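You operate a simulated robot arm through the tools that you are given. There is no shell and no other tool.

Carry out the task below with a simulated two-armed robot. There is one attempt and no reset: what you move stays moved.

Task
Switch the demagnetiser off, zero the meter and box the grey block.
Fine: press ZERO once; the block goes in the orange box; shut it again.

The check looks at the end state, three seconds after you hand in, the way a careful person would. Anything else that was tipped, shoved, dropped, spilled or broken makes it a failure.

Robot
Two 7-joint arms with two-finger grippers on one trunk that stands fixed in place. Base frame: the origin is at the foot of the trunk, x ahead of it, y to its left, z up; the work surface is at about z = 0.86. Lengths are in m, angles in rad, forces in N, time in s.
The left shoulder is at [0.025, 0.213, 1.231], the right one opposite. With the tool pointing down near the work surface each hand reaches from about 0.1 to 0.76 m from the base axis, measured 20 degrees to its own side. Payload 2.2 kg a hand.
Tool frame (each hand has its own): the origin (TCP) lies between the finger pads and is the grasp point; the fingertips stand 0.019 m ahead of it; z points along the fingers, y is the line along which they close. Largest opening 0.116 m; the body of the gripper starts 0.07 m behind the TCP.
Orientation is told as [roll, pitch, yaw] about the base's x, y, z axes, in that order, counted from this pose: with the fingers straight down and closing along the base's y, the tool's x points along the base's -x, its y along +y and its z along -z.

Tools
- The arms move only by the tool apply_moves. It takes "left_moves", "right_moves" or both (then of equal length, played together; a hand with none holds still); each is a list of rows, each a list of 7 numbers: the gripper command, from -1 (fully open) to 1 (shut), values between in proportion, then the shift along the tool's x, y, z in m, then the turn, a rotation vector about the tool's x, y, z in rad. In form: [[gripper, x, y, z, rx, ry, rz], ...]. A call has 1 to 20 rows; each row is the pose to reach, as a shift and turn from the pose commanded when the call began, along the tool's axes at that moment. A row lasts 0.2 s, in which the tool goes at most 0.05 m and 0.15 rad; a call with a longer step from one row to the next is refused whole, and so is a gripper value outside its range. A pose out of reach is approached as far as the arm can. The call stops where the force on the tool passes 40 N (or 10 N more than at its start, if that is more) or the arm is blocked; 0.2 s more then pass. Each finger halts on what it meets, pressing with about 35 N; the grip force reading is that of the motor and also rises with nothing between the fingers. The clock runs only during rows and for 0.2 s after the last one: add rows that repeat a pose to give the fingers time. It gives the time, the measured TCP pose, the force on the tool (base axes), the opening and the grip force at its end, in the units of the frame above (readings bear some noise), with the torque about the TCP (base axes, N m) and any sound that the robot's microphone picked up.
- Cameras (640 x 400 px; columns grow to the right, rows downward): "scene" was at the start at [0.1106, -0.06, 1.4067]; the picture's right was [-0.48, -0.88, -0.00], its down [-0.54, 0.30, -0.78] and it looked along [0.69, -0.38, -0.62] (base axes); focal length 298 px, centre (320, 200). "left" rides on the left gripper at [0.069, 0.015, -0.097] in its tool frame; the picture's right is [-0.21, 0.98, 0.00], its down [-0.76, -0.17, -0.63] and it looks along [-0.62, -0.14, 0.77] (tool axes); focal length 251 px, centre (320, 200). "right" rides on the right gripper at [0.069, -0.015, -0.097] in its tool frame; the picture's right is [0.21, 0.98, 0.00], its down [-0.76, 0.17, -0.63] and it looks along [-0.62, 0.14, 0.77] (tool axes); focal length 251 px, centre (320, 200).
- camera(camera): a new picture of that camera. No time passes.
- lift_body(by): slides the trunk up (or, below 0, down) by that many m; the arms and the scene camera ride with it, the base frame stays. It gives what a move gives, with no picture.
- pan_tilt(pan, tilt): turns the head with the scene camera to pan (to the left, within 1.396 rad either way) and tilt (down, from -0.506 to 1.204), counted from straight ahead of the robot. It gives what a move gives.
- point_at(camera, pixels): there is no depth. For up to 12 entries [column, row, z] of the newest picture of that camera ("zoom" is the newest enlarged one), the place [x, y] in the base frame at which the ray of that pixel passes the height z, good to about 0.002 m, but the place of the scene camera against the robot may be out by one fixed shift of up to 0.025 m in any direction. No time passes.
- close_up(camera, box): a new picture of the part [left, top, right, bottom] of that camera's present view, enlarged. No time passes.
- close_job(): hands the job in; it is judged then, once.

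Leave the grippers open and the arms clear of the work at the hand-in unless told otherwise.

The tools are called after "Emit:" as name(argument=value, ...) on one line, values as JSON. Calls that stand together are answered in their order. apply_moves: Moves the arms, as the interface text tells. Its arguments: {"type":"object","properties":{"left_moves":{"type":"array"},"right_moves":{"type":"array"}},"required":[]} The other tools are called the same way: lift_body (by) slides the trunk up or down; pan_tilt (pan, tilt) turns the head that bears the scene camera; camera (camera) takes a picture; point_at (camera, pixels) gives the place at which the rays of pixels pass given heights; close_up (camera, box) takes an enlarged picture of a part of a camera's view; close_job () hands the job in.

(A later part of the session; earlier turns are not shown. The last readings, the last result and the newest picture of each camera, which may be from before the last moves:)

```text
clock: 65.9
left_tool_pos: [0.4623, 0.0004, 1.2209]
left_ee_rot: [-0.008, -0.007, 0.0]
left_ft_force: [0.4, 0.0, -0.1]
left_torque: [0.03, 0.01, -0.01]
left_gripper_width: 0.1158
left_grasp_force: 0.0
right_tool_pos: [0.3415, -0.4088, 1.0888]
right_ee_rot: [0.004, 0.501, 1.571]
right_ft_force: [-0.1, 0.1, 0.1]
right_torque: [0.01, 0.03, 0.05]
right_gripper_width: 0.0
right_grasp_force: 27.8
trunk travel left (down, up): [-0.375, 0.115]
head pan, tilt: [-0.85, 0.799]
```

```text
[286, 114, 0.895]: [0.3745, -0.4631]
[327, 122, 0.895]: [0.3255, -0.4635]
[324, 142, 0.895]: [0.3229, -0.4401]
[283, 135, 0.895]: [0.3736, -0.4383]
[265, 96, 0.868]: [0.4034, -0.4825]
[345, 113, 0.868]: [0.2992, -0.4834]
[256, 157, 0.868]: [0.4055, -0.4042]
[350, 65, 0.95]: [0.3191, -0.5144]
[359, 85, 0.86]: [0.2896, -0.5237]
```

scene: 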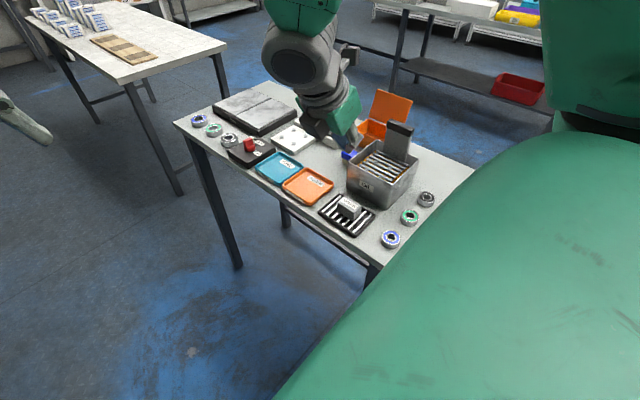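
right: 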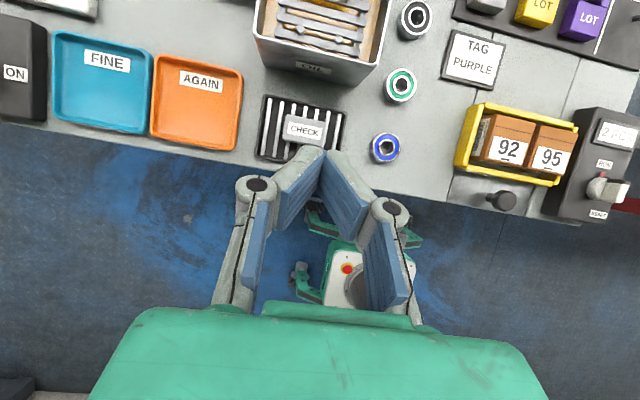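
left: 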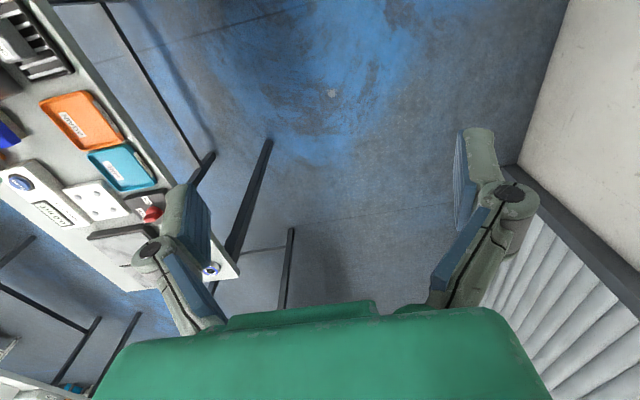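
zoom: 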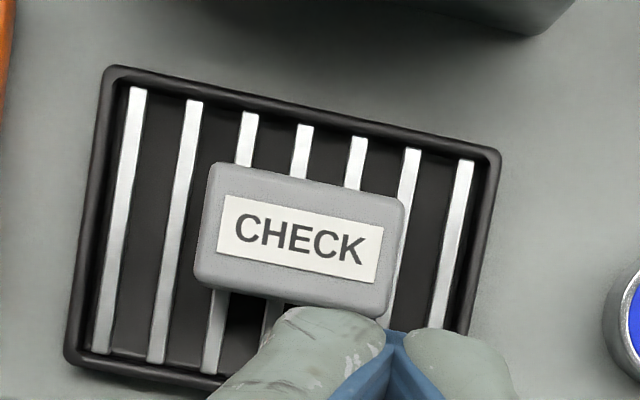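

Block top: x 0.323–0.374, y about -0.463 to -0.435, centre (0.349, -0.449), top near z≈0.90. I will grip its two ends (closing along x) with the same -0.5 tilt that I'll use for placing. I open to 0.087 and descend to z≈0.96 above it.

Emit:
apply_moves(right_moves=[[0.2, -0.008, -0.002, 0.033, 0, 0, 0], [-0.5, -0.016, -0.004, 0.065, 0, 0, 0], [-0.5, -0.024, -0.006, 0.098, 0, 0, 0], [-0.5, -0.0316, -0.0075, 0.1309, 0, 0, 0], [-0.5, -0.0316, -0.0075, 0.1309, 0, 0, 0]])

Emit:
camera(camera="right")

Emit:
close_up(camera="scene", box=[300, 150, 420, 250])

```text
clock: 67.1
left_tool_pos: [0.4611, 0.0, 1.2217]
left_ee_rot: [-0.006, -0.01, -0.001]
left_ft_force: [-0.8, -0.3, 0.0]
left_torque: [0.02, -0.01, 0.03]
left_gripper_width: 0.116
left_grasp_force: 0.0
right_tool_pos: [0.3514, -0.4453, 0.9589]
right_ee_rot: [-0.001, 0.502, 1.571]
right_ft_force: [-0.2, 0.5, 0.7]
right_torque: [-0.02, -0.03, 0.01]
right_gripper_width: 0.087
right_grasp_force: 0.1
trunk travel left (down, up): [-0.375, 0.115]
head pan, tilt: [-0.85, 0.799]
```

```text
taken
```

right: 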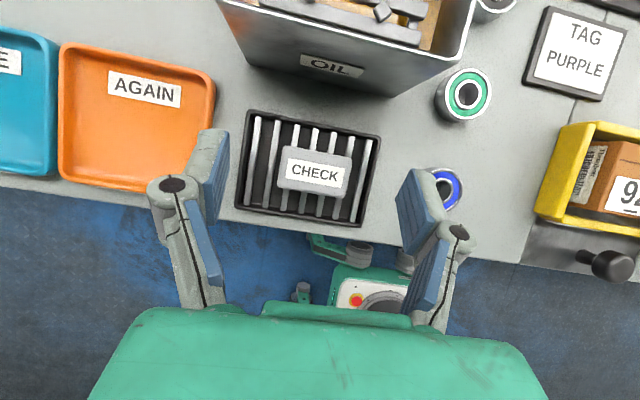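

```text
4.00 times, centred on (360, 200) of scene
```

zoom: 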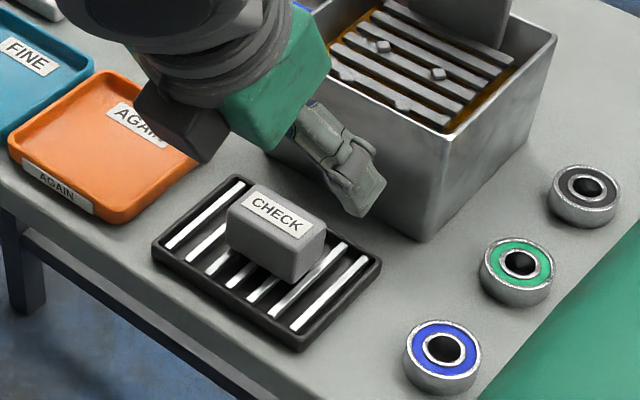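

I check the block's centre (315,172) and corners against the tool from here.

Emit:
close_up(camera="right", box=[230, 100, 390, 230])

Emit:
point_at(camera="right", pixels=[[315, 171, 0.895], [315, 171, 0.905], [284, 147, 0.9], [353, 160, 0.9], [348, 196, 0.9], [278, 187, 0.9], [245, 205, 0.87], [378, 140, 0.87]])

```text
3.08 times, centred on (310, 165) of right
```

zoom: 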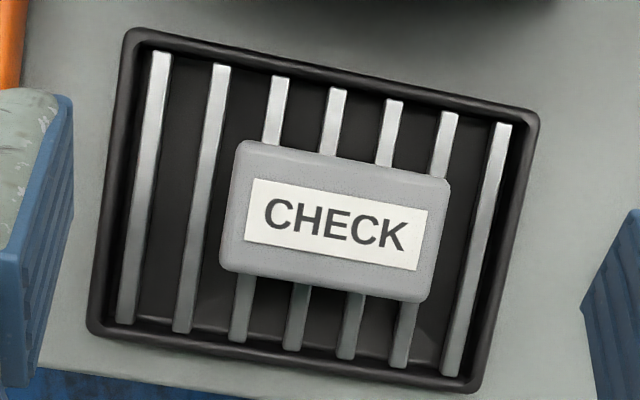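

```text
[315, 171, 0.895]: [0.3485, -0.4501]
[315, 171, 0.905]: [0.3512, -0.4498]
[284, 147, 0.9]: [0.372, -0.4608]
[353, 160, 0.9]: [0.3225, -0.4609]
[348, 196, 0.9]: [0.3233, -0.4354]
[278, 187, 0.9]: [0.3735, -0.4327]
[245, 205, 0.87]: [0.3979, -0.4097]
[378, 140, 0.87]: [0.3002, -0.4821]
```

Block centre (0.348, -0.4475). I descend to TCP z≈0.899 with the fingers at its two ends.

Emit:
apply_moves(right_moves=[[-0.5, -0.01, 0.0034, 0.0173, 0, 0, 0], [-0.5, -0.02, 0.0034, 0.0345, 0, 0, 0], [-0.5, -0.0303, 0.0034, 0.0518, 0, 0, 0], [-0.5, -0.0303, 0.0034, 0.0518, 0, 0, 0]])

Emit:
camera(camera="right")

Emit:
close_up(camera="scene", box=[300, 150, 420, 250])

```text
clock: 68.1
left_tool_pos: [0.4624, -0.0004, 1.2213]
left_ee_rot: [-0.007, -0.007, 0.0]
left_ft_force: [-0.7, -0.4, -0.4]
left_torque: [-0.02, -0.02, 0.03]
left_gripper_width: 0.116
left_grasp_force: 0.1
right_tool_pos: [0.347, -0.4425, 0.8976]
right_ee_rot: [0.001, 0.501, 1.571]
right_ft_force: [-0.2, 0.0, -0.3]
right_torque: [-0.01, -0.01, -0.01]
right_gripper_width: 0.087
right_grasp_force: 0.1
trunk travel left (down, up): [-0.375, 0.115]
head pan, tilt: [-0.85, 0.799]
```

```text
taken
```

right: 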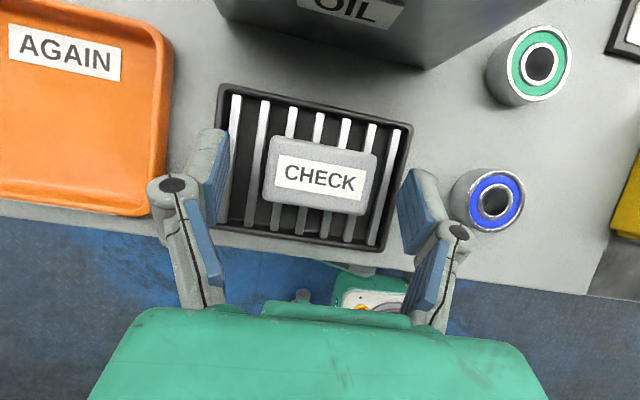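

```text
4.00 times, centred on (360, 200) of scene
```

zoom: 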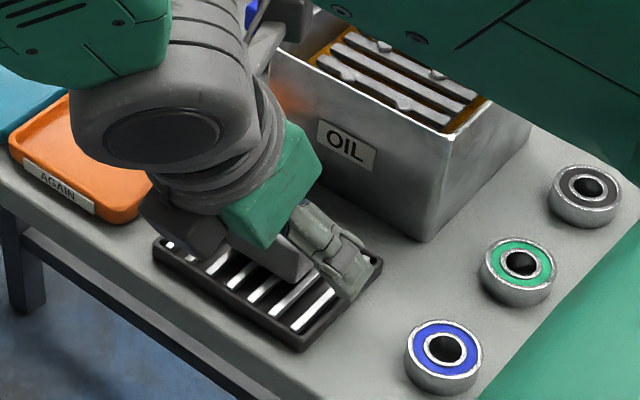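

Well placed, no contact. I close on the block's ends.

Emit:
apply_moves(right_moves=[[0.0, 0, 0, 0, 0, 0, 0], [0.6, 0, 0, 0, 0, 0, 0], [0.6, 0, 0, 0, 0, 0, 0], [0.6, 0, 0, 0, 0, 0, 0]])

Emit:
camera(camera="right")

```text
clock: 69.1
left_tool_pos: [0.462, 0.0004, 1.2218]
left_ee_rot: [-0.007, -0.007, 0.001]
left_ft_force: [0.1, -0.5, -0.4]
left_torque: [0.01, -0.03, -0.03]
left_gripper_width: 0.1158
left_grasp_force: 0.0
right_tool_pos: [0.3466, -0.4438, 0.8963]
right_ee_rot: [0.001, 0.5, 1.569]
right_ft_force: [-0.6, -0.1, 0.0]
right_torque: [0.01, -0.03, 0.0]
right_gripper_width: 0.0496
right_grasp_force: 34.8
trunk travel left (down, up): [-0.375, 0.115]
head pan, tilt: [-0.85, 0.799]
```

```text
taken
```

right: 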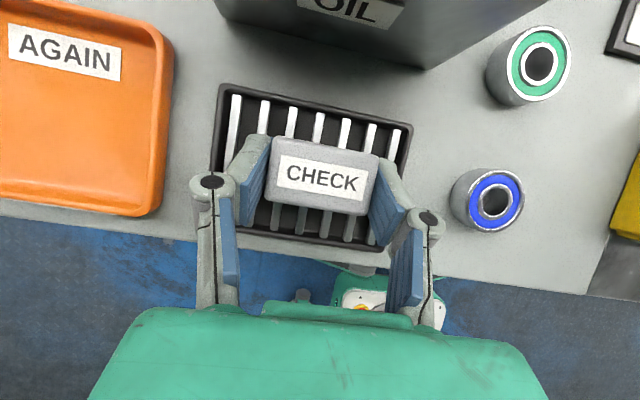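

Gripped at 0.0496 m. I lift straight up 4 cm and check that only the block comes along.

Emit:
apply_moves(right_moves=[[0.6, 0.0024, 0, -0.0044, 0, 0, 0], [0.6, 0.0072, 0, -0.0132, 0, 0, 0], [0.6, 0.0134, 0, -0.0246, 0, 0, 0], [0.6, 0.0192, 0, -0.0351, 0, 0, 0], [0.6, 0.0192, 0, -0.0351, 0, 0, 0]])

Emit:
camera(camera="right")

Emit:
close_up(camera="scene", box=[300, 150, 420, 250])

```text
clock: 70.3
left_tool_pos: [0.462, 0.0001, 1.2216]
left_ee_rot: [-0.008, -0.007, 0.0]
left_ft_force: [0.8, -0.4, -0.3]
left_torque: [0.02, -0.04, -0.03]
left_gripper_width: 0.116
left_grasp_force: 0.0
right_tool_pos: [0.3462, -0.4432, 0.9387]
right_ee_rot: [0.003, 0.501, 1.572]
right_ft_force: [-0.1, 0.7, -1.2]
right_torque: [0.0, -0.03, -0.01]
right_gripper_width: 0.0493
right_grasp_force: 34.8
trunk travel left (down, up): [-0.375, 0.115]
head pan, tilt: [-0.85, 0.799]
```

```text
taken
```

right: 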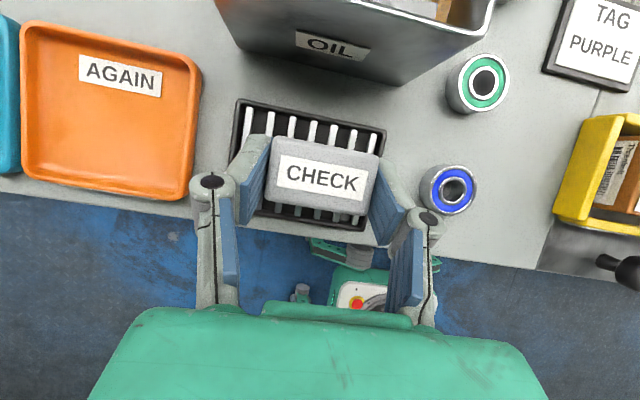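

```text
4.00 times, centred on (360, 200) of scene
```

zoom: 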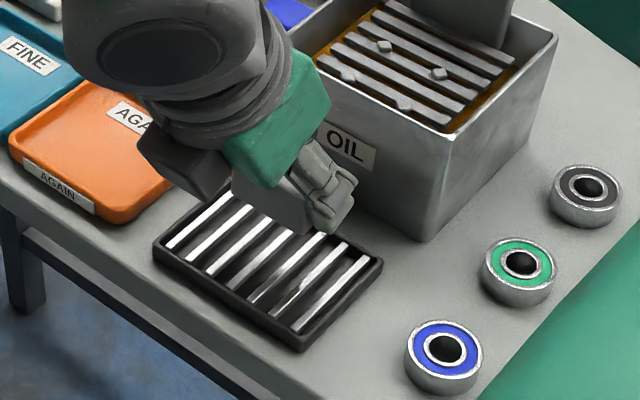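

Only the block came up; the mat stayed. I raise to z≈1.09 and carry it over to about (0.4625, -0.62), in front of the open box.

Emit:
apply_moves(right_moves=[[0.6, 0.018, 0, -0.0329, 0, 0, 0], [0.6, 0.036, 0, -0.0659, 0, 0, 0], [0.6, 0.054, 0, -0.0988, 0, 0, 0], [0.6, 0.0719, 0, -0.1317, 0, 0, 0], [0.6, 0.0978, -0.0193, -0.1176, 0, 0, 0], [0.6, 0.1237, -0.0387, -0.1034, 0, 0, 0], [0.6, 0.1496, -0.058, -0.0893, 0, 0, 0], [0.6, 0.1755, -0.0773, -0.0752, 0, 0, 0], [0.6, 0.2014, -0.0967, -0.061, 0, 0, 0], [0.6, 0.2273, -0.116, -0.0469, 0, 0, 0], [0.6, 0.2273, -0.116, -0.0469, 0, 0, 0]])

Emit:
camera(camera="right")

Emit:
camera(camera="scene")

```text
clock: 72.7
left_tool_pos: [0.4623, -0.0, 1.2216]
left_ee_rot: [-0.008, -0.008, -0.001]
left_ft_force: [0.6, 1.2, -1.0]
left_torque: [-0.02, -0.03, 0.02]
left_gripper_width: 0.116
left_grasp_force: 0.0
right_tool_pos: [0.4636, -0.6216, 1.0863]
right_ee_rot: [-0.001, 0.501, 1.572]
right_ft_force: [0.1, -0.4, -1.1]
right_torque: [0.01, -0.01, 0.0]
right_gripper_width: 0.0497
right_grasp_force: 34.8
trunk travel left (down, up): [-0.375, 0.115]
head pan, tilt: [-0.85, 0.799]
```

```text
taken
```

right: 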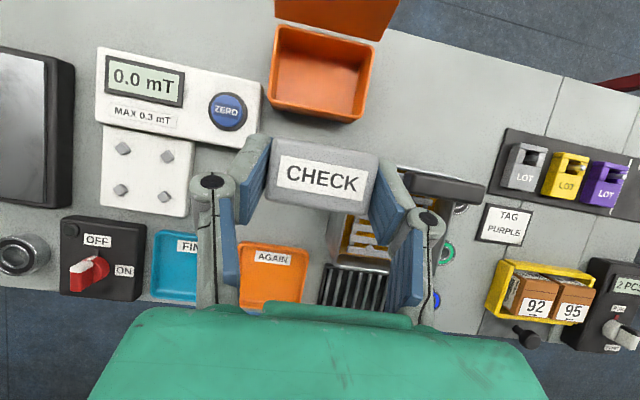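

```text
taken
```

scene: 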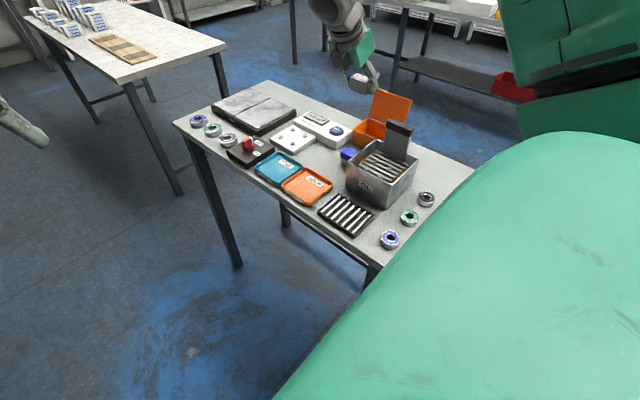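

The meter still reads 0.0 with the block passing. I measure the open box's rim from here: (279,27), (377,43), (357,120), (271,107).

Emit:
close_up(camera="right", box=[250, 0, 400, 130])

Emit:
point_at(camera="right", pixels=[[279, 27, 0.908], [377, 43, 0.908], [357, 120, 0.908], [271, 107, 0.908], [322, 78, 0.865]])

```text
3.08 times, centred on (325, 65) of right
```

zoom: 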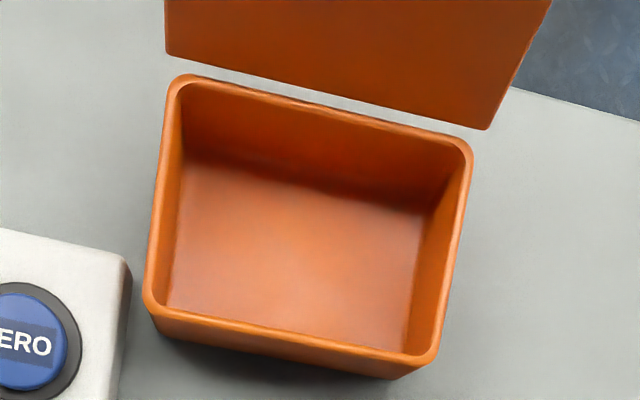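

```text
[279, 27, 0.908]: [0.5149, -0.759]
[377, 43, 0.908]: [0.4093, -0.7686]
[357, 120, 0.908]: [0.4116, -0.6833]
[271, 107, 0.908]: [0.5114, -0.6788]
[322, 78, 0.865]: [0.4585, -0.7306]
```

The box is empty; inner space about x 0.416–0.508, y -0.758 to -0.686. I bring the block over it to TCP ≈(0.462, -0.718, 1.00).

Emit:
apply_moves(right_moves=[[0.6, 0.022, 0.0016, 0.022, 0, 0, 0], [0.6, 0.035, 0.0016, 0.05, 0, 0, 0], [0.6, 0.042, 0.0016, 0.085, 0, 0, 0], [0.6, 0.0433, 0.0016, 0.122, 0, 0, 0], [0.6, 0.0433, 0.0016, 0.122, 0, 0, 0]])

Emit:
camera(camera="right")

Emit:
close_up(camera="scene", box=[330, 70, 430, 150])

```text
clock: 73.9
left_tool_pos: [0.4617, 0.0025, 1.2204]
left_ee_rot: [-0.01, -0.01, -0.001]
left_ft_force: [-0.2, -0.8, 0.3]
left_torque: [0.0, -0.02, 0.04]
left_gripper_width: 0.1158
left_grasp_force: 0.1
right_tool_pos: [0.4627, -0.7157, 1.0042]
right_ee_rot: [0.002, 0.501, 1.572]
right_ft_force: [-0.6, 0.0, -1.1]
right_torque: [0.04, -0.02, -0.02]
right_gripper_width: 0.0494
right_grasp_force: 35.4
trunk travel left (down, up): [-0.375, 0.115]
head pan, tilt: [-0.85, 0.799]
```

```text
taken
```

right: 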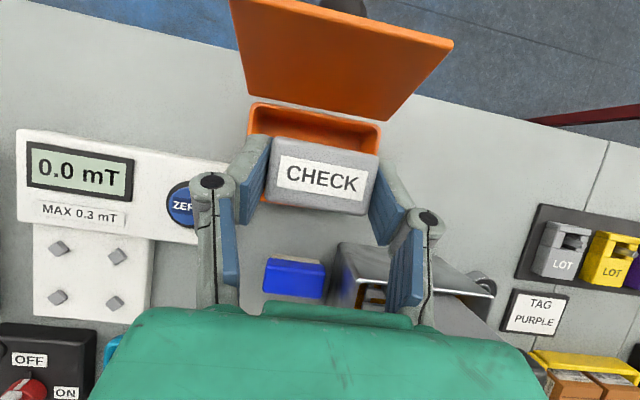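

```text
5.00 times, centred on (380, 110) of scene
```

zoom: 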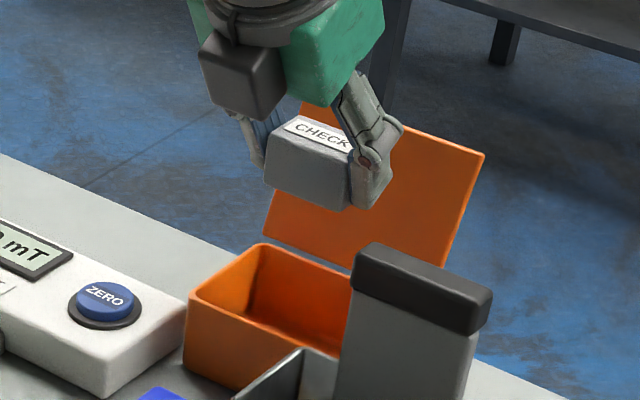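

Aligned over the box. I descend vertically to TCP z≈0.935 (block bottom about at rim level) and check the clearances.

Emit:
apply_moves(right_moves=[[0.6, -0.012, 0, 0.022, 0, 0, 0], [0.6, -0.024, 0, 0.044, 0, 0, 0], [0.6, -0.0333, 0, 0.061, 0, 0, 0], [0.6, -0.0333, 0, 0.061, 0, 0, 0]])

Emit:
camera(camera="right")

Emit:
close_up(camera="scene", box=[330, 80, 430, 160])

```text
clock: 74.9
left_tool_pos: [0.4619, 0.0022, 1.221]
left_ee_rot: [-0.009, -0.005, 0.0]
left_ft_force: [0.6, 0.6, -0.9]
left_torque: [0.05, 0.01, 0.01]
left_gripper_width: 0.1161
left_grasp_force: 0.0
right_tool_pos: [0.4624, -0.714, 0.9341]
right_ee_rot: [0.001, 0.503, 1.571]
right_ft_force: [1.3, 0.5, -2.1]
right_torque: [-0.02, 0.01, 0.02]
right_gripper_width: 0.0493
right_grasp_force: 35.4
trunk travel left (down, up): [-0.375, 0.115]
head pan, tilt: [-0.85, 0.799]
```

```text
taken
```

right: 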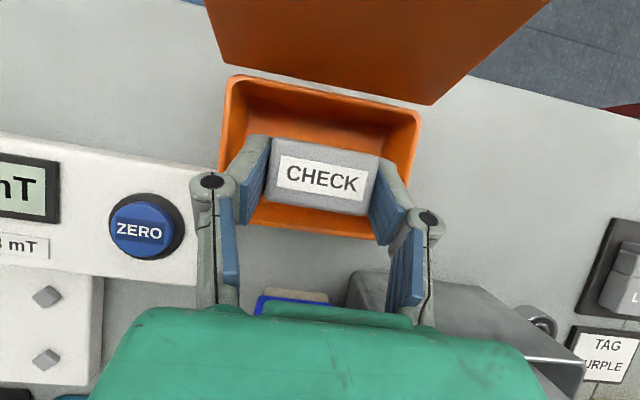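

```text
5.00 times, centred on (380, 120) of scene
```

zoom: 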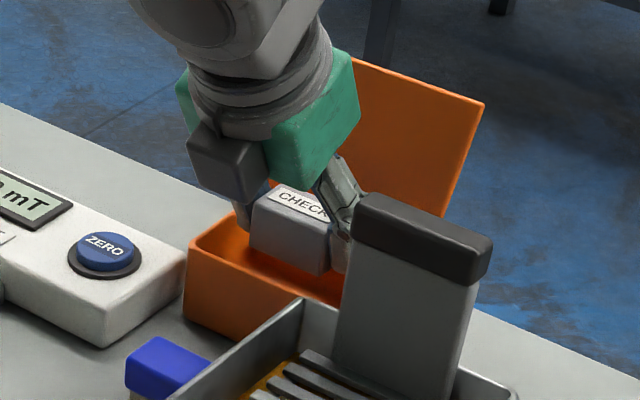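

Clearances are fine but the block sits slightly forward and left in the opening. I shift 8 mm in -y and 2 mm in -x, then descend to TCP z≈0.900.

Emit:
apply_moves(right_moves=[[0.6, 0.007, 0.002, 0.0038, 0, 0, 0], [0.6, 0.007, 0.002, 0.0038, 0, 0, 0], [0.6, 0.0016, 0.002, 0.0138, 0, 0, 0], [0.6, -0.0039, 0.002, 0.0238, 0, 0, 0], [0.6, -0.0093, 0.002, 0.0337, 0, 0, 0], [0.6, -0.0093, 0.002, 0.0337, 0, 0, 0]])

Emit:
camera(camera="right")

Emit:
close_up(camera="scene", box=[330, 80, 430, 160])

```text
clock: 76.3
left_tool_pos: [0.4627, 0.0008, 1.222]
left_ee_rot: [-0.006, -0.007, -0.001]
left_ft_force: [0.0, 0.4, -1.1]
left_torque: [-0.02, -0.01, -0.02]
left_gripper_width: 0.1158
left_grasp_force: 0.0
right_tool_pos: [0.4576, -0.7249, 0.9001]
right_ee_rot: [0.002, 0.501, 1.572]
right_ft_force: [0.2, 0.5, -0.4]
right_torque: [0.01, 0.0, 0.01]
right_gripper_width: 0.0495
right_grasp_force: 34.9
trunk travel left (down, up): [-0.375, 0.115]
head pan, tilt: [-0.85, 0.799]
```

```text
taken
```

right: 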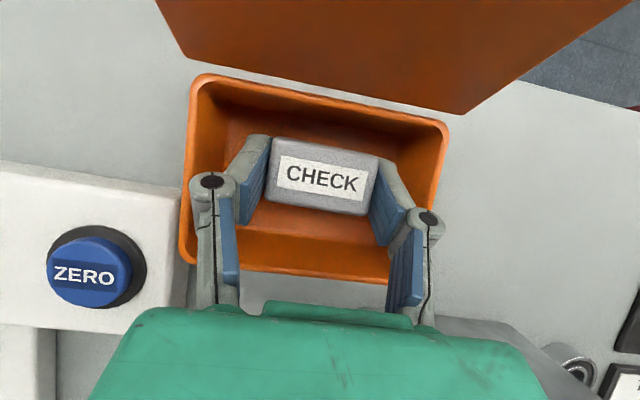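

```text
5.00 times, centred on (380, 120) of scene
```

zoom: 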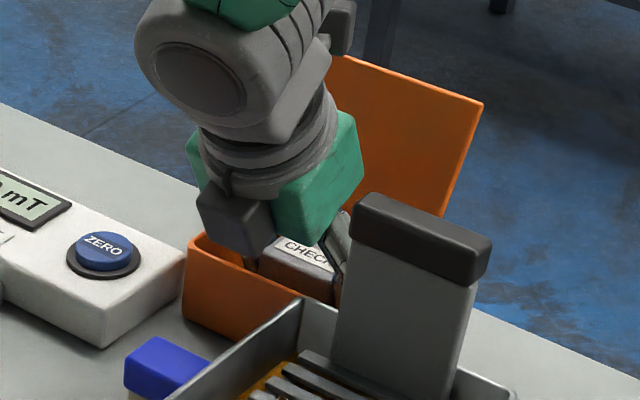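

The block is inside the opening with room on all sides. I lower in small steps another 9 mm, watching for contact with the floor.

Emit:
apply_moves(right_moves=[[0.6, -0.0014, 0, 0.0026, 0, 0, 0], [0.6, -0.0029, 0, 0.0053, 0, 0, 0], [0.6, -0.0043, 0, 0.0079, 0, 0, 0], [0.6, -0.0043, 0, 0.0079, 0, 0, 0]])

```text
clock: 77.3
left_tool_pos: [0.4632, 0.0001, 1.2215]
left_ee_rot: [-0.008, -0.007, 0.0]
left_ft_force: [-0.5, 0.1, 0.5]
left_torque: [0.0, -0.02, 0.0]
left_gripper_width: 0.1161
left_grasp_force: 0.0
right_tool_pos: [0.459, -0.7249, 0.8902]
right_ee_rot: [0.0, 0.499, 1.571]
right_ft_force: [0.2, 0.5, -0.7]
right_torque: [0.02, 0.0, 0.02]
right_gripper_width: 0.0495
right_grasp_force: 35.2
trunk travel left (down, up): [-0.375, 0.115]
head pan, tilt: [-0.85, 0.799]
```

No floor contact yet at z=0.890. I lower 3 mm more.

Emit:
apply_moves(right_moves=[[0.6, -0.0007, 0, 0.0013, 0, 0, 0], [0.6, -0.0014, 0, 0.0026, 0, 0, 0], [0.6, -0.0014, 0, 0.0026, 0, 0, 0]])

Emit:
camera(camera="right")

```text
clock: 78.1
left_tool_pos: [0.4617, 0.0015, 1.2209]
left_ee_rot: [-0.009, -0.008, 0.002]
left_ft_force: [0.0, 0.0, -0.1]
left_torque: [-0.03, 0.0, 0.04]
left_gripper_width: 0.116
left_grasp_force: 0.0
right_tool_pos: [0.4577, -0.7252, 0.8904]
right_ee_rot: [-0.004, 0.505, 1.572]
right_ft_force: [1.4, -3.1, 14.0]
right_torque: [0.01, 0.11, 0.06]
right_gripper_width: 0.0496
right_grasp_force: 35.0
trunk travel left (down, up): [-0.375, 0.115]
head pan, tilt: [-0.85, 0.799]
```

```text
taken
```

right: 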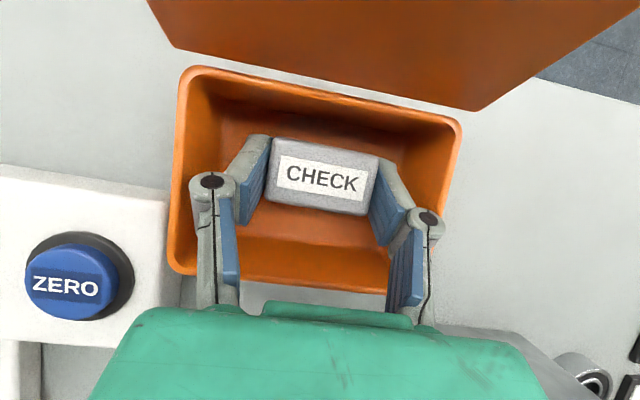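

Contact (14 N up): the block is on the floor. The tool is about 4 mm off the box's centre in x, so I unload, shift +4 mm in x, set it down again, and open only 1.5 mm per side, to keep the knuckles off the walls.

Emit:
apply_moves(right_moves=[[0.6, 0.0014, 0, -0.0026, 0, 0, 0], [0.6, 0.0014, -0.004, -0.0026, 0, 0, 0], [0.6, 0.0007, -0.004, -0.0013, 0, 0, 0], [0.6, 0.0007, -0.004, -0.0013, 0, 0, 0], [0.09, 0.0007, -0.004, -0.0013, 0, 0, 0], [0.09, 0.0007, -0.004, -0.0013, 0, 0, 0]])

Emit:
camera(camera="right")

```text
clock: 79.5
left_tool_pos: [0.4618, 0.0001, 1.2215]
left_ee_rot: [-0.009, -0.007, 0.0]
left_ft_force: [0.7, -0.9, 0.8]
left_torque: [0.01, 0.01, 0.02]
left_gripper_width: 0.1159
left_grasp_force: 0.1
right_tool_pos: [0.4622, -0.725, 0.8882]
right_ee_rot: [0.0, 0.502, 1.571]
right_ft_force: [-0.4, 0.0, -0.2]
right_torque: [0.01, -0.04, 0.02]
right_gripper_width: 0.0528
right_grasp_force: 0.0
trunk travel left (down, up): [-0.375, 0.115]
head pan, tilt: [-0.85, 0.799]
```

```text
taken
```

right: 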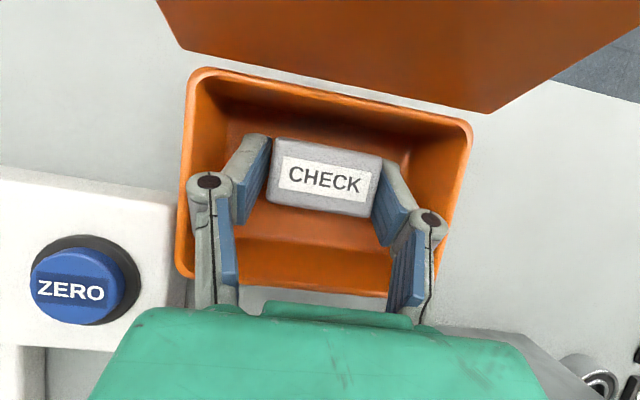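

Released with no force on the hand. I rise straight up slowly, keeping the same small opening.

Emit:
apply_moves(right_moves=[[0.09, 0.0024, 0, -0.0044, 0, 0, 0], [0.09, 0.0072, 0, -0.0132, 0, 0, 0], [0.09, 0.0144, 0, -0.0263, 0, 0, 0], [0.09, 0.0263, 0, -0.0483, 0, 0, 0], [0.09, 0.0431, 0, -0.079, 0, 0, 0], [0.09, 0.0575, 0, -0.1054, 0, 0, 0], [0.09, 0.0575, 0, -0.1054, 0, 0, 0]])

Emit:
camera(camera="right")

Emit:
close_up(camera="scene", box=[330, 80, 430, 160])

```text
clock: 81.1
left_tool_pos: [0.4627, 0.0012, 1.2214]
left_ee_rot: [-0.007, -0.008, -0.001]
left_ft_force: [0.0, -0.3, -0.6]
left_torque: [0.02, 0.02, -0.04]
left_gripper_width: 0.1157
left_grasp_force: 0.1
right_tool_pos: [0.4626, -0.7245, 1.0073]
right_ee_rot: [0.0, 0.501, 1.572]
right_ft_force: [0.1, -0.1, -0.3]
right_torque: [0.01, -0.04, -0.01]
right_gripper_width: 0.0529
right_grasp_force: 0.0
trunk travel left (down, up): [-0.375, 0.115]
head pan, tilt: [-0.85, 0.799]
```

```text
taken
```

right: 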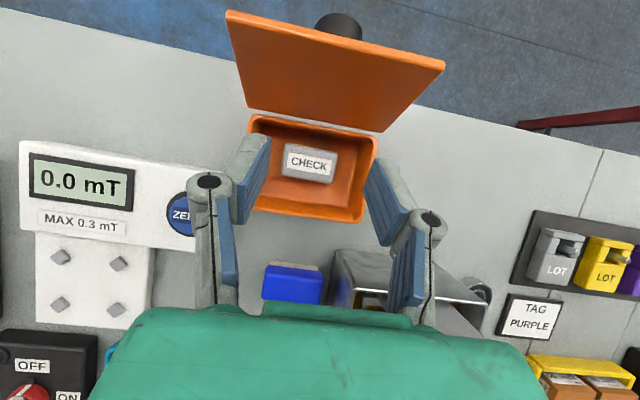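

```text
5.00 times, centred on (380, 120) of scene
```

zoom: 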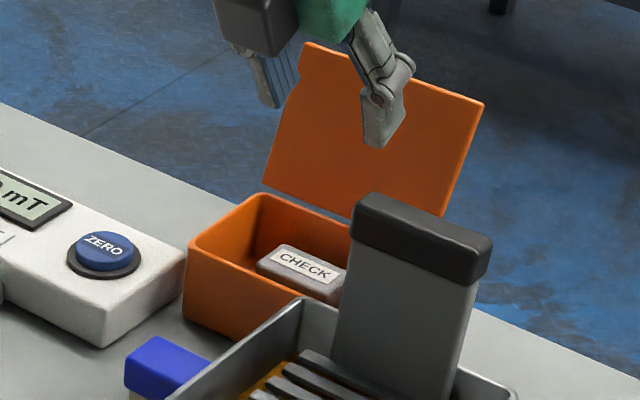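

The block lies flat in the box, below the rim. Now to shut the lid: I'll straddle its upper edge with the fingers (closing along y) so the rear finger draws it forward and the front finger lets it down. First I rise to z≈1.11 and straighten the hand.

Emit:
apply_moves(right_moves=[[0.09, 0.0076, 0, -0.0244, 0, 0, 0], [0.09, 0.0152, 0, -0.0487, 0, -0.1, 0], [0.0, 0.0227, 0, -0.0731, 0, -0.2, 0], [-0.2, 0.0303, 0, -0.0974, 0, -0.3, 0], [-0.4, 0.0303, 0, -0.0974, 0, -0.4, 0], [-0.4, 0.0303, 0, -0.0974, 0, -0.5, 0], [-0.4, 0.0303, 0, -0.0974, 0, -0.5, 0]])

Emit:
camera(camera="right")

```text
clock: 82.7
left_tool_pos: [0.4627, 0.0006, 1.221]
left_ee_rot: [-0.007, -0.007, 0.0]
left_ft_force: [0.0, -0.3, 0.9]
left_torque: [-0.03, 0.0, 0.04]
left_gripper_width: 0.116
left_grasp_force: 0.1
right_tool_pos: [0.4617, -0.7042, 1.1092]
right_ee_rot: [-0.001, 0.0, 1.571]
right_ft_force: [-0.6, -0.4, 0.3]
right_torque: [0.0, -0.01, 0.0]
right_gripper_width: 0.081
right_grasp_force: 0.2
trunk travel left (down, up): [-0.375, 0.115]
head pan, tilt: [-0.85, 0.799]
```

```text
taken
```

right: 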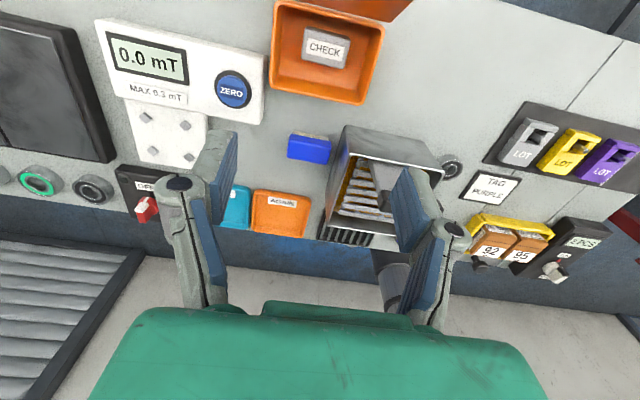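

Vertical at (0.462, -0.704, 1.109). I turn to yaw 0 while moving to about (0.505, -0.74, 1.11).

Emit:
apply_moves(right_moves=[[-0.4, 0.003, -0.0036, 0, 0, 0, 0.13], [-0.4, 0.006, -0.0072, 0, 0, 0, 0.26], [-0.4, 0.009, -0.0108, 0, 0, 0, 0.39], [-0.4, 0.012, -0.0144, 0, 0, 0, 0.52], [-0.4, 0.015, -0.018, 0, 0, 0, 0.65], [-0.4, 0.018, -0.0216, 0, 0, 0, 0.78], [-0.4, 0.021, -0.0252, 0, 0, 0, 0.91], [-0.4, 0.024, -0.0288, 0, 0, 0, 1.04], [-0.4, 0.027, -0.0324, 0, 0, 0, 1.17], [-0.4, 0.03, -0.036, 0, 0, 0, 1.3], [-0.4, 0.033, -0.04, 0, 0, 0, 1.44], [-0.4, 0.036, -0.043, 0, 0, 0, 1.571], [-0.4, 0.036, -0.043, 0, 0, 0, 1.571]])

Emit:
camera(camera="right")

Emit:
camera(camera="scene")

```text
clock: 85.5
left_tool_pos: [0.4619, 0.0007, 1.2203]
left_ee_rot: [-0.007, -0.005, 0.0]
left_ft_force: [0.2, 0.4, 0.5]
left_torque: [0.01, -0.02, 0.01]
left_gripper_width: 0.116
left_grasp_force: 0.0
right_tool_pos: [0.5055, -0.7407, 1.1096]
right_ee_rot: [0.001, 0.0, -0.001]
right_ft_force: [1.4, 0.8, 0.2]
right_torque: [0.01, 0.01, 0.03]
right_gripper_width: 0.0812
right_grasp_force: 0.0
trunk travel left (down, up): [-0.375, 0.115]
head pan, tilt: [-0.85, 0.799]
```

```text
taken
```

right: 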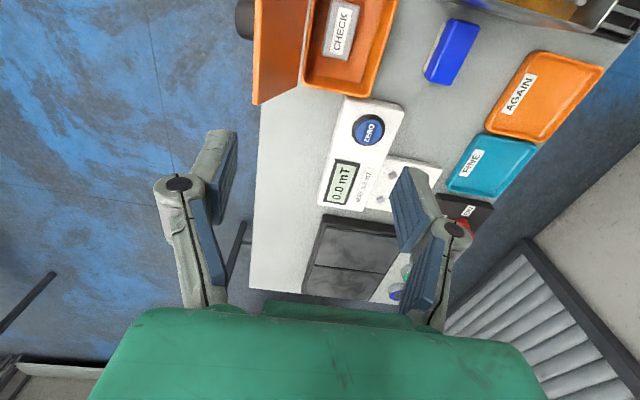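

```text
taken
```

scene: 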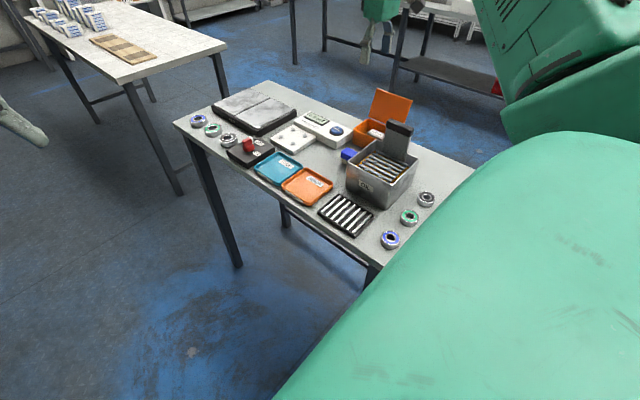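

From here the lid's free edge works out at (y≈-0.798, z≈0.983), leaning back about 112°. I tilt the hand by -0.3 rad and move to (0.505, -0.773, 1.05), above the lid's edge, fingers 0.08 apart.

Emit:
apply_moves(right_moves=[[-0.4, 0, -0.01, 0.0, 0.1, 0, 0], [-0.4, 0, -0.02, 0.015, 0.2, 0, 0], [-0.4, 0, -0.032, 0.035, 0.3, 0, 0], [-0.4, 0, -0.032, 0.055, 0.3, 0, 0], [-0.4, 0, -0.032, 0.055, 0.3, 0, 0]])

Emit:
camera(camera="right")

Emit:
close_up(camera="scene", box=[330, 60, 430, 140])

```text
clock: 86.7
left_tool_pos: [0.4617, 0.0014, 1.2213]
left_ee_rot: [-0.007, -0.007, -0.001]
left_ft_force: [0.1, 0.2, 0.0]
left_torque: [0.0, 0.0, 0.01]
left_gripper_width: 0.1159
left_grasp_force: 0.1
right_tool_pos: [0.5061, -0.7739, 1.054]
right_ee_rot: [-0.302, 0.001, 0.0]
right_ft_force: [0.4, -0.1, -1.4]
right_torque: [-0.02, 0.0, 0.01]
right_gripper_width: 0.0812
right_grasp_force: 0.0
trunk travel left (down, up): [-0.375, 0.115]
head pan, tilt: [-0.85, 0.799]
```

```text
taken
```

right: 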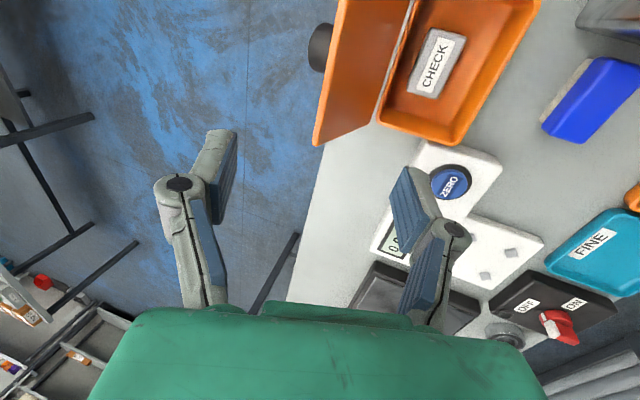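

```text
5.00 times, centred on (380, 100) of scene
```

zoom: 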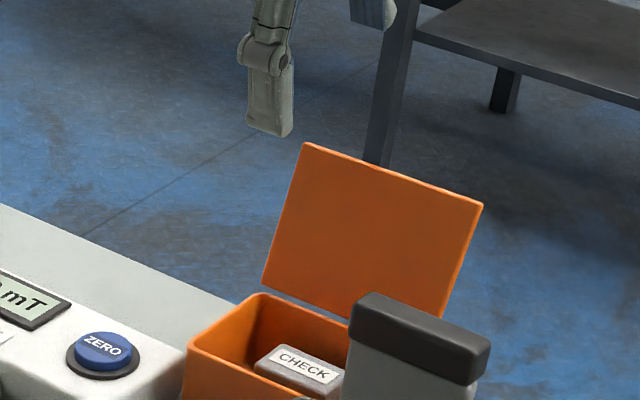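

The geometry checks out: after an 8 cm vertical descent the rear finger will be about 16 mm behind the lid's edge and the front finger well in front. I descend.

Emit:
apply_moves(right_moves=[[-0.4, 0, 0.0079, 0.0255, 0, 0, 0], [-0.4, 0, 0.0158, 0.051, 0, 0, 0], [-0.4, 0, 0.0236, 0.0764, 0, 0, 0], [-0.4, 0, 0.0236, 0.0764, 0, 0, 0]])

Emit:
camera(camera="right")

Emit:
close_up(camera="scene", box=[330, 70, 430, 150])

```text
clock: 87.7
left_tool_pos: [0.4619, 0.0007, 1.2215]
left_ee_rot: [-0.006, -0.007, 0.0]
left_ft_force: [-0.3, -0.5, -0.1]
left_torque: [-0.01, -0.01, 0.05]
left_gripper_width: 0.116
left_grasp_force: 0.1
right_tool_pos: [0.5056, -0.7723, 0.9752]
right_ee_rot: [-0.301, 0.001, 0.0]
right_ft_force: [-0.3, 0.5, 0.6]
right_torque: [0.0, 0.03, -0.02]
right_gripper_width: 0.0811
right_grasp_force: 0.1
trunk travel left (down, up): [-0.375, 0.115]
head pan, tilt: [-0.85, 0.799]
```

```text
taken
```

right: 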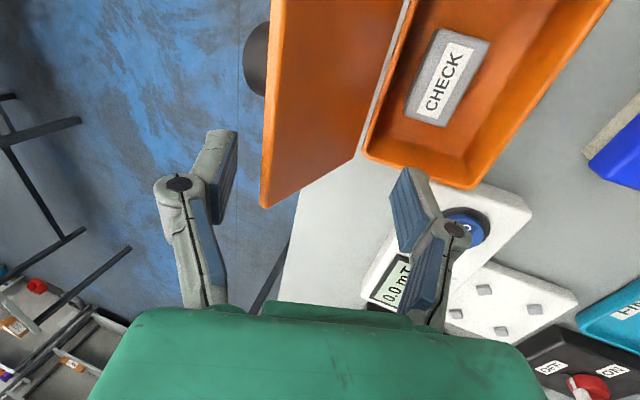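

```text
5.00 times, centred on (380, 110) of scene
```

zoom: 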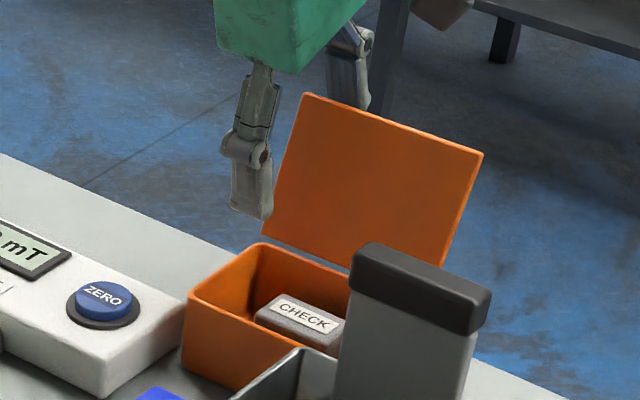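

The lid's edge is between the fingers. I close gently to 0.045 m so the rear finger just meets the lid, and check.

Emit:
apply_moves(right_moves=[[-0.1, 0, 0, 0, 0, 0, 0], [0.22, 0, 0, 0, 0, 0, 0], [0.22, 0, 0, 0, 0, 0, 0]])

Emit:
camera(camera="right")

Emit:
close_up(camera="scene", box=[330, 70, 430, 150])

```text
clock: 88.5
left_tool_pos: [0.4617, 0.0012, 1.2218]
left_ee_rot: [-0.007, -0.008, -0.001]
left_ft_force: [-0.1, 1.1, 0.2]
left_torque: [0.0, 0.03, 0.0]
left_gripper_width: 0.1162
left_grasp_force: 0.1
right_tool_pos: [0.5051, -0.7735, 0.9757]
right_ee_rot: [-0.301, 0.0, 0.002]
right_ft_force: [0.0, -1.0, 0.5]
right_torque: [-0.02, 0.01, -0.01]
right_gripper_width: 0.0458
right_grasp_force: 0.2
trunk travel left (down, up): [-0.375, 0.115]
head pan, tilt: [-0.85, 0.799]
```

```text
taken
```

right: 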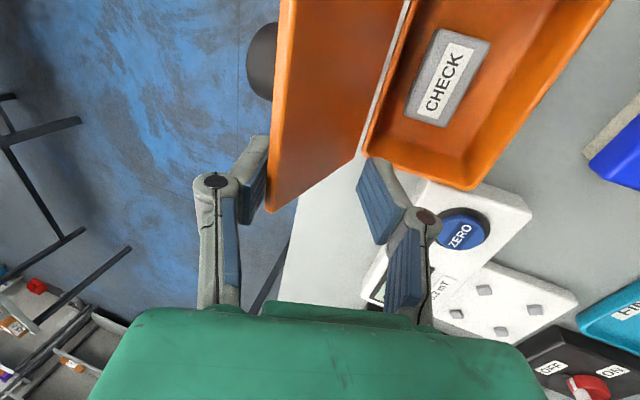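

```text
5.00 times, centred on (380, 110) of scene
```

zoom: 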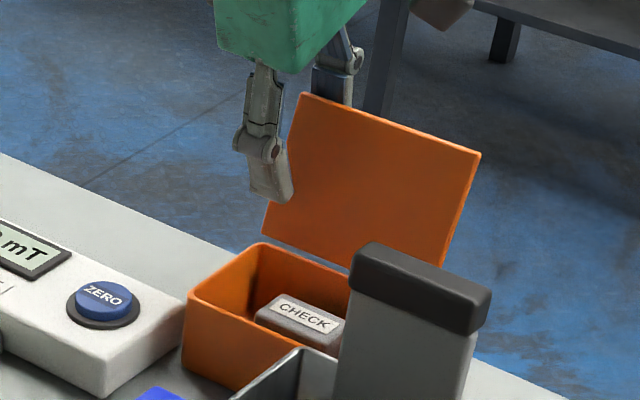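

The rear finger touches the lid. I draw it forward through vertical with the fingers closing to 0.03 m around it, to about 78°, so it then leans on the front finger.

Emit:
apply_moves(right_moves=[[0.3, 0, 0.004, -0.0045, 0, 0, 0], [0.36, 0, 0.0078, -0.0087, 0, 0, 0], [0.42, 0, 0.0116, -0.0123, 0, 0, 0], [0.48, 0, 0.0154, -0.0158, 0, 0, 0], [0.48, 0, 0.019, -0.017, 0, 0, 0], [0.48, 0, 0.0227, -0.018, 0, 0, 0], [0.48, 0, 0.026, -0.019, 0, 0, 0], [0.48, 0, 0.0294, -0.0201, 0, 0, 0], [0.48, 0, 0.0294, -0.0201, 0, 0, 0]])

Emit:
camera(camera="right")

Emit:
close_up(camera="scene", box=[330, 70, 430, 150])

```text
clock: 90.5
left_tool_pos: [0.4627, 0.0004, 1.2208]
left_ee_rot: [-0.007, -0.007, 0.0]
left_ft_force: [1.1, -0.2, 0.2]
left_torque: [-0.03, 0.03, 0.02]
left_gripper_width: 0.1159
left_grasp_force: 0.0
right_tool_pos: [0.5062, -0.7389, 0.9839]
right_ee_rot: [-0.3, 0.001, -0.001]
right_ft_force: [-0.1, 0.1, -0.6]
right_torque: [-0.01, -0.01, -0.01]
right_gripper_width: 0.0302
right_grasp_force: 0.1
trunk travel left (down, up): [-0.375, 0.115]
head pan, tilt: [-0.85, 0.799]
```

```text
taken
```

right: 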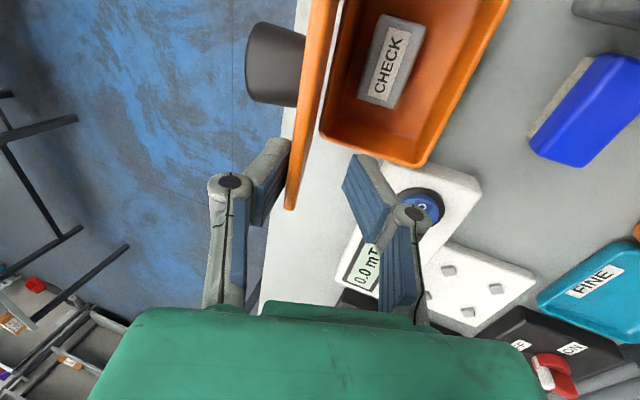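

```text
5.00 times, centred on (380, 110) of scene
```

zoom: 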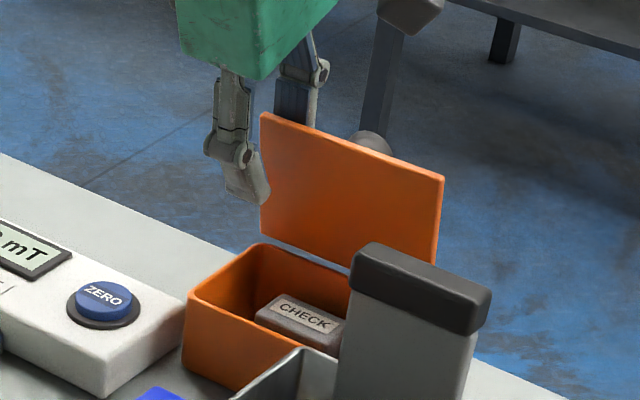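

The lid stands near vertical against the rear finger. I draw it 2 cm further forward until it tips onto the front finger.

Emit:
apply_moves(right_moves=[[0.48, 0, 0.0038, -0.0012, 0, 0, 0], [0.48, 0, 0.0076, -0.0024, 0, 0, 0], [0.48, 0, 0.0115, -0.0036, 0, 0, 0], [0.48, 0, 0.0153, -0.0047, 0, 0, 0], [0.48, 0, 0.0191, -0.0059, 0, 0, 0], [0.48, 0, 0.0191, -0.0059, 0, 0, 0]])

Emit:
camera(camera="right")

Emit:
close_up(camera="scene", box=[330, 70, 430, 150])

```text
clock: 91.9
left_tool_pos: [0.462, -0.0, 1.2201]
left_ee_rot: [-0.006, -0.005, 0.0]
left_ft_force: [0.5, -0.8, 0.4]
left_torque: [-0.02, 0.03, 0.02]
left_gripper_width: 0.1161
left_grasp_force: 0.1
right_tool_pos: [0.5059, -0.7191, 0.9831]
right_ee_rot: [-0.3, 0.001, -0.001]
right_ft_force: [0.3, 1.0, 0.0]
right_torque: [0.03, 0.01, 0.01]
right_gripper_width: 0.0306
right_grasp_force: 0.1
trunk travel left (down, up): [-0.375, 0.115]
head pan, tilt: [-0.85, 0.799]
```

```text
taken
```

right: 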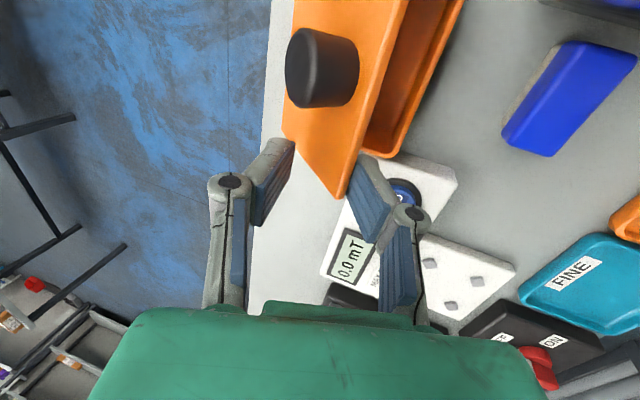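

```text
5.00 times, centred on (380, 110) of scene
```

zoom: 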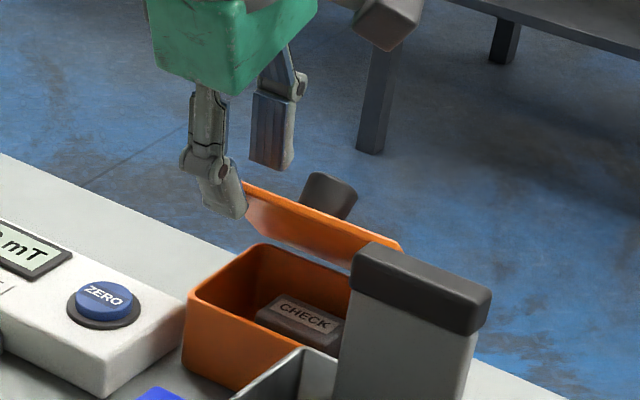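

The lid tipped softly onto the front finger at about 45°. I lower it along its arc to about 18°.

Emit:
apply_moves(right_moves=[[0.48, 0, 0.0041, 0.0027, 0, 0, 0], [0.48, 0, 0.0082, 0.0053, 0, 0, 0], [0.48, 0, 0.0118, 0.0082, 0, 0, 0], [0.48, 0, 0.0154, 0.011, 0, 0, 0], [0.48, 0, 0.0207, 0.0167, 0, 0, 0], [0.48, 0, 0.0256, 0.0229, 0, 0, 0], [0.48, 0, 0.0256, 0.0229, 0, 0, 0]])

Emit:
camera(camera="right")

Emit:
close_up(camera="scene", box=[330, 80, 430, 160])

```text
clock: 93.5
left_tool_pos: [0.4624, 0.0013, 1.221]
left_ee_rot: [-0.007, -0.009, 0.0]
left_ft_force: [0.1, 0.0, 1.1]
left_torque: [0.0, 0.0, 0.02]
left_gripper_width: 0.116
left_grasp_force: 0.0
right_tool_pos: [0.5073, -0.7004, 0.954]
right_ee_rot: [-0.299, 0.0, 0.0]
right_ft_force: [1.3, 0.6, -0.5]
right_torque: [-0.01, -0.01, -0.01]
right_gripper_width: 0.0309
right_grasp_force: 0.2
trunk travel left (down, up): [-0.375, 0.115]
head pan, tilt: [-0.85, 0.799]
```

```text
taken
```

right: 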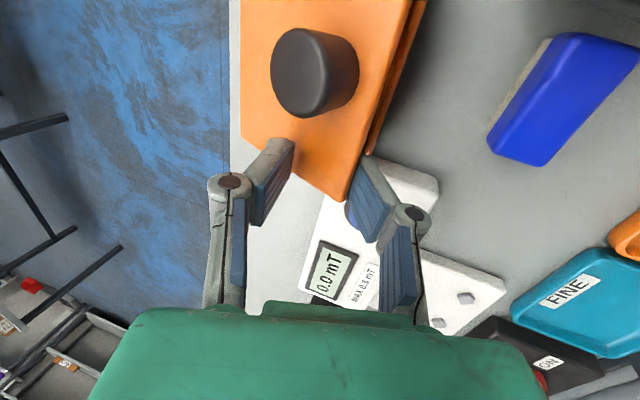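

```text
5.00 times, centred on (380, 120) of scene
```

zoom: 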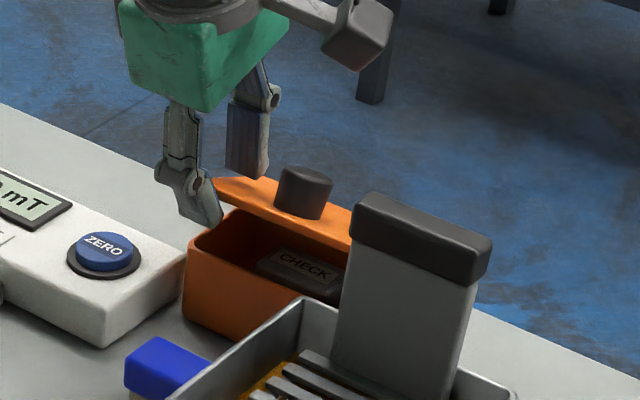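

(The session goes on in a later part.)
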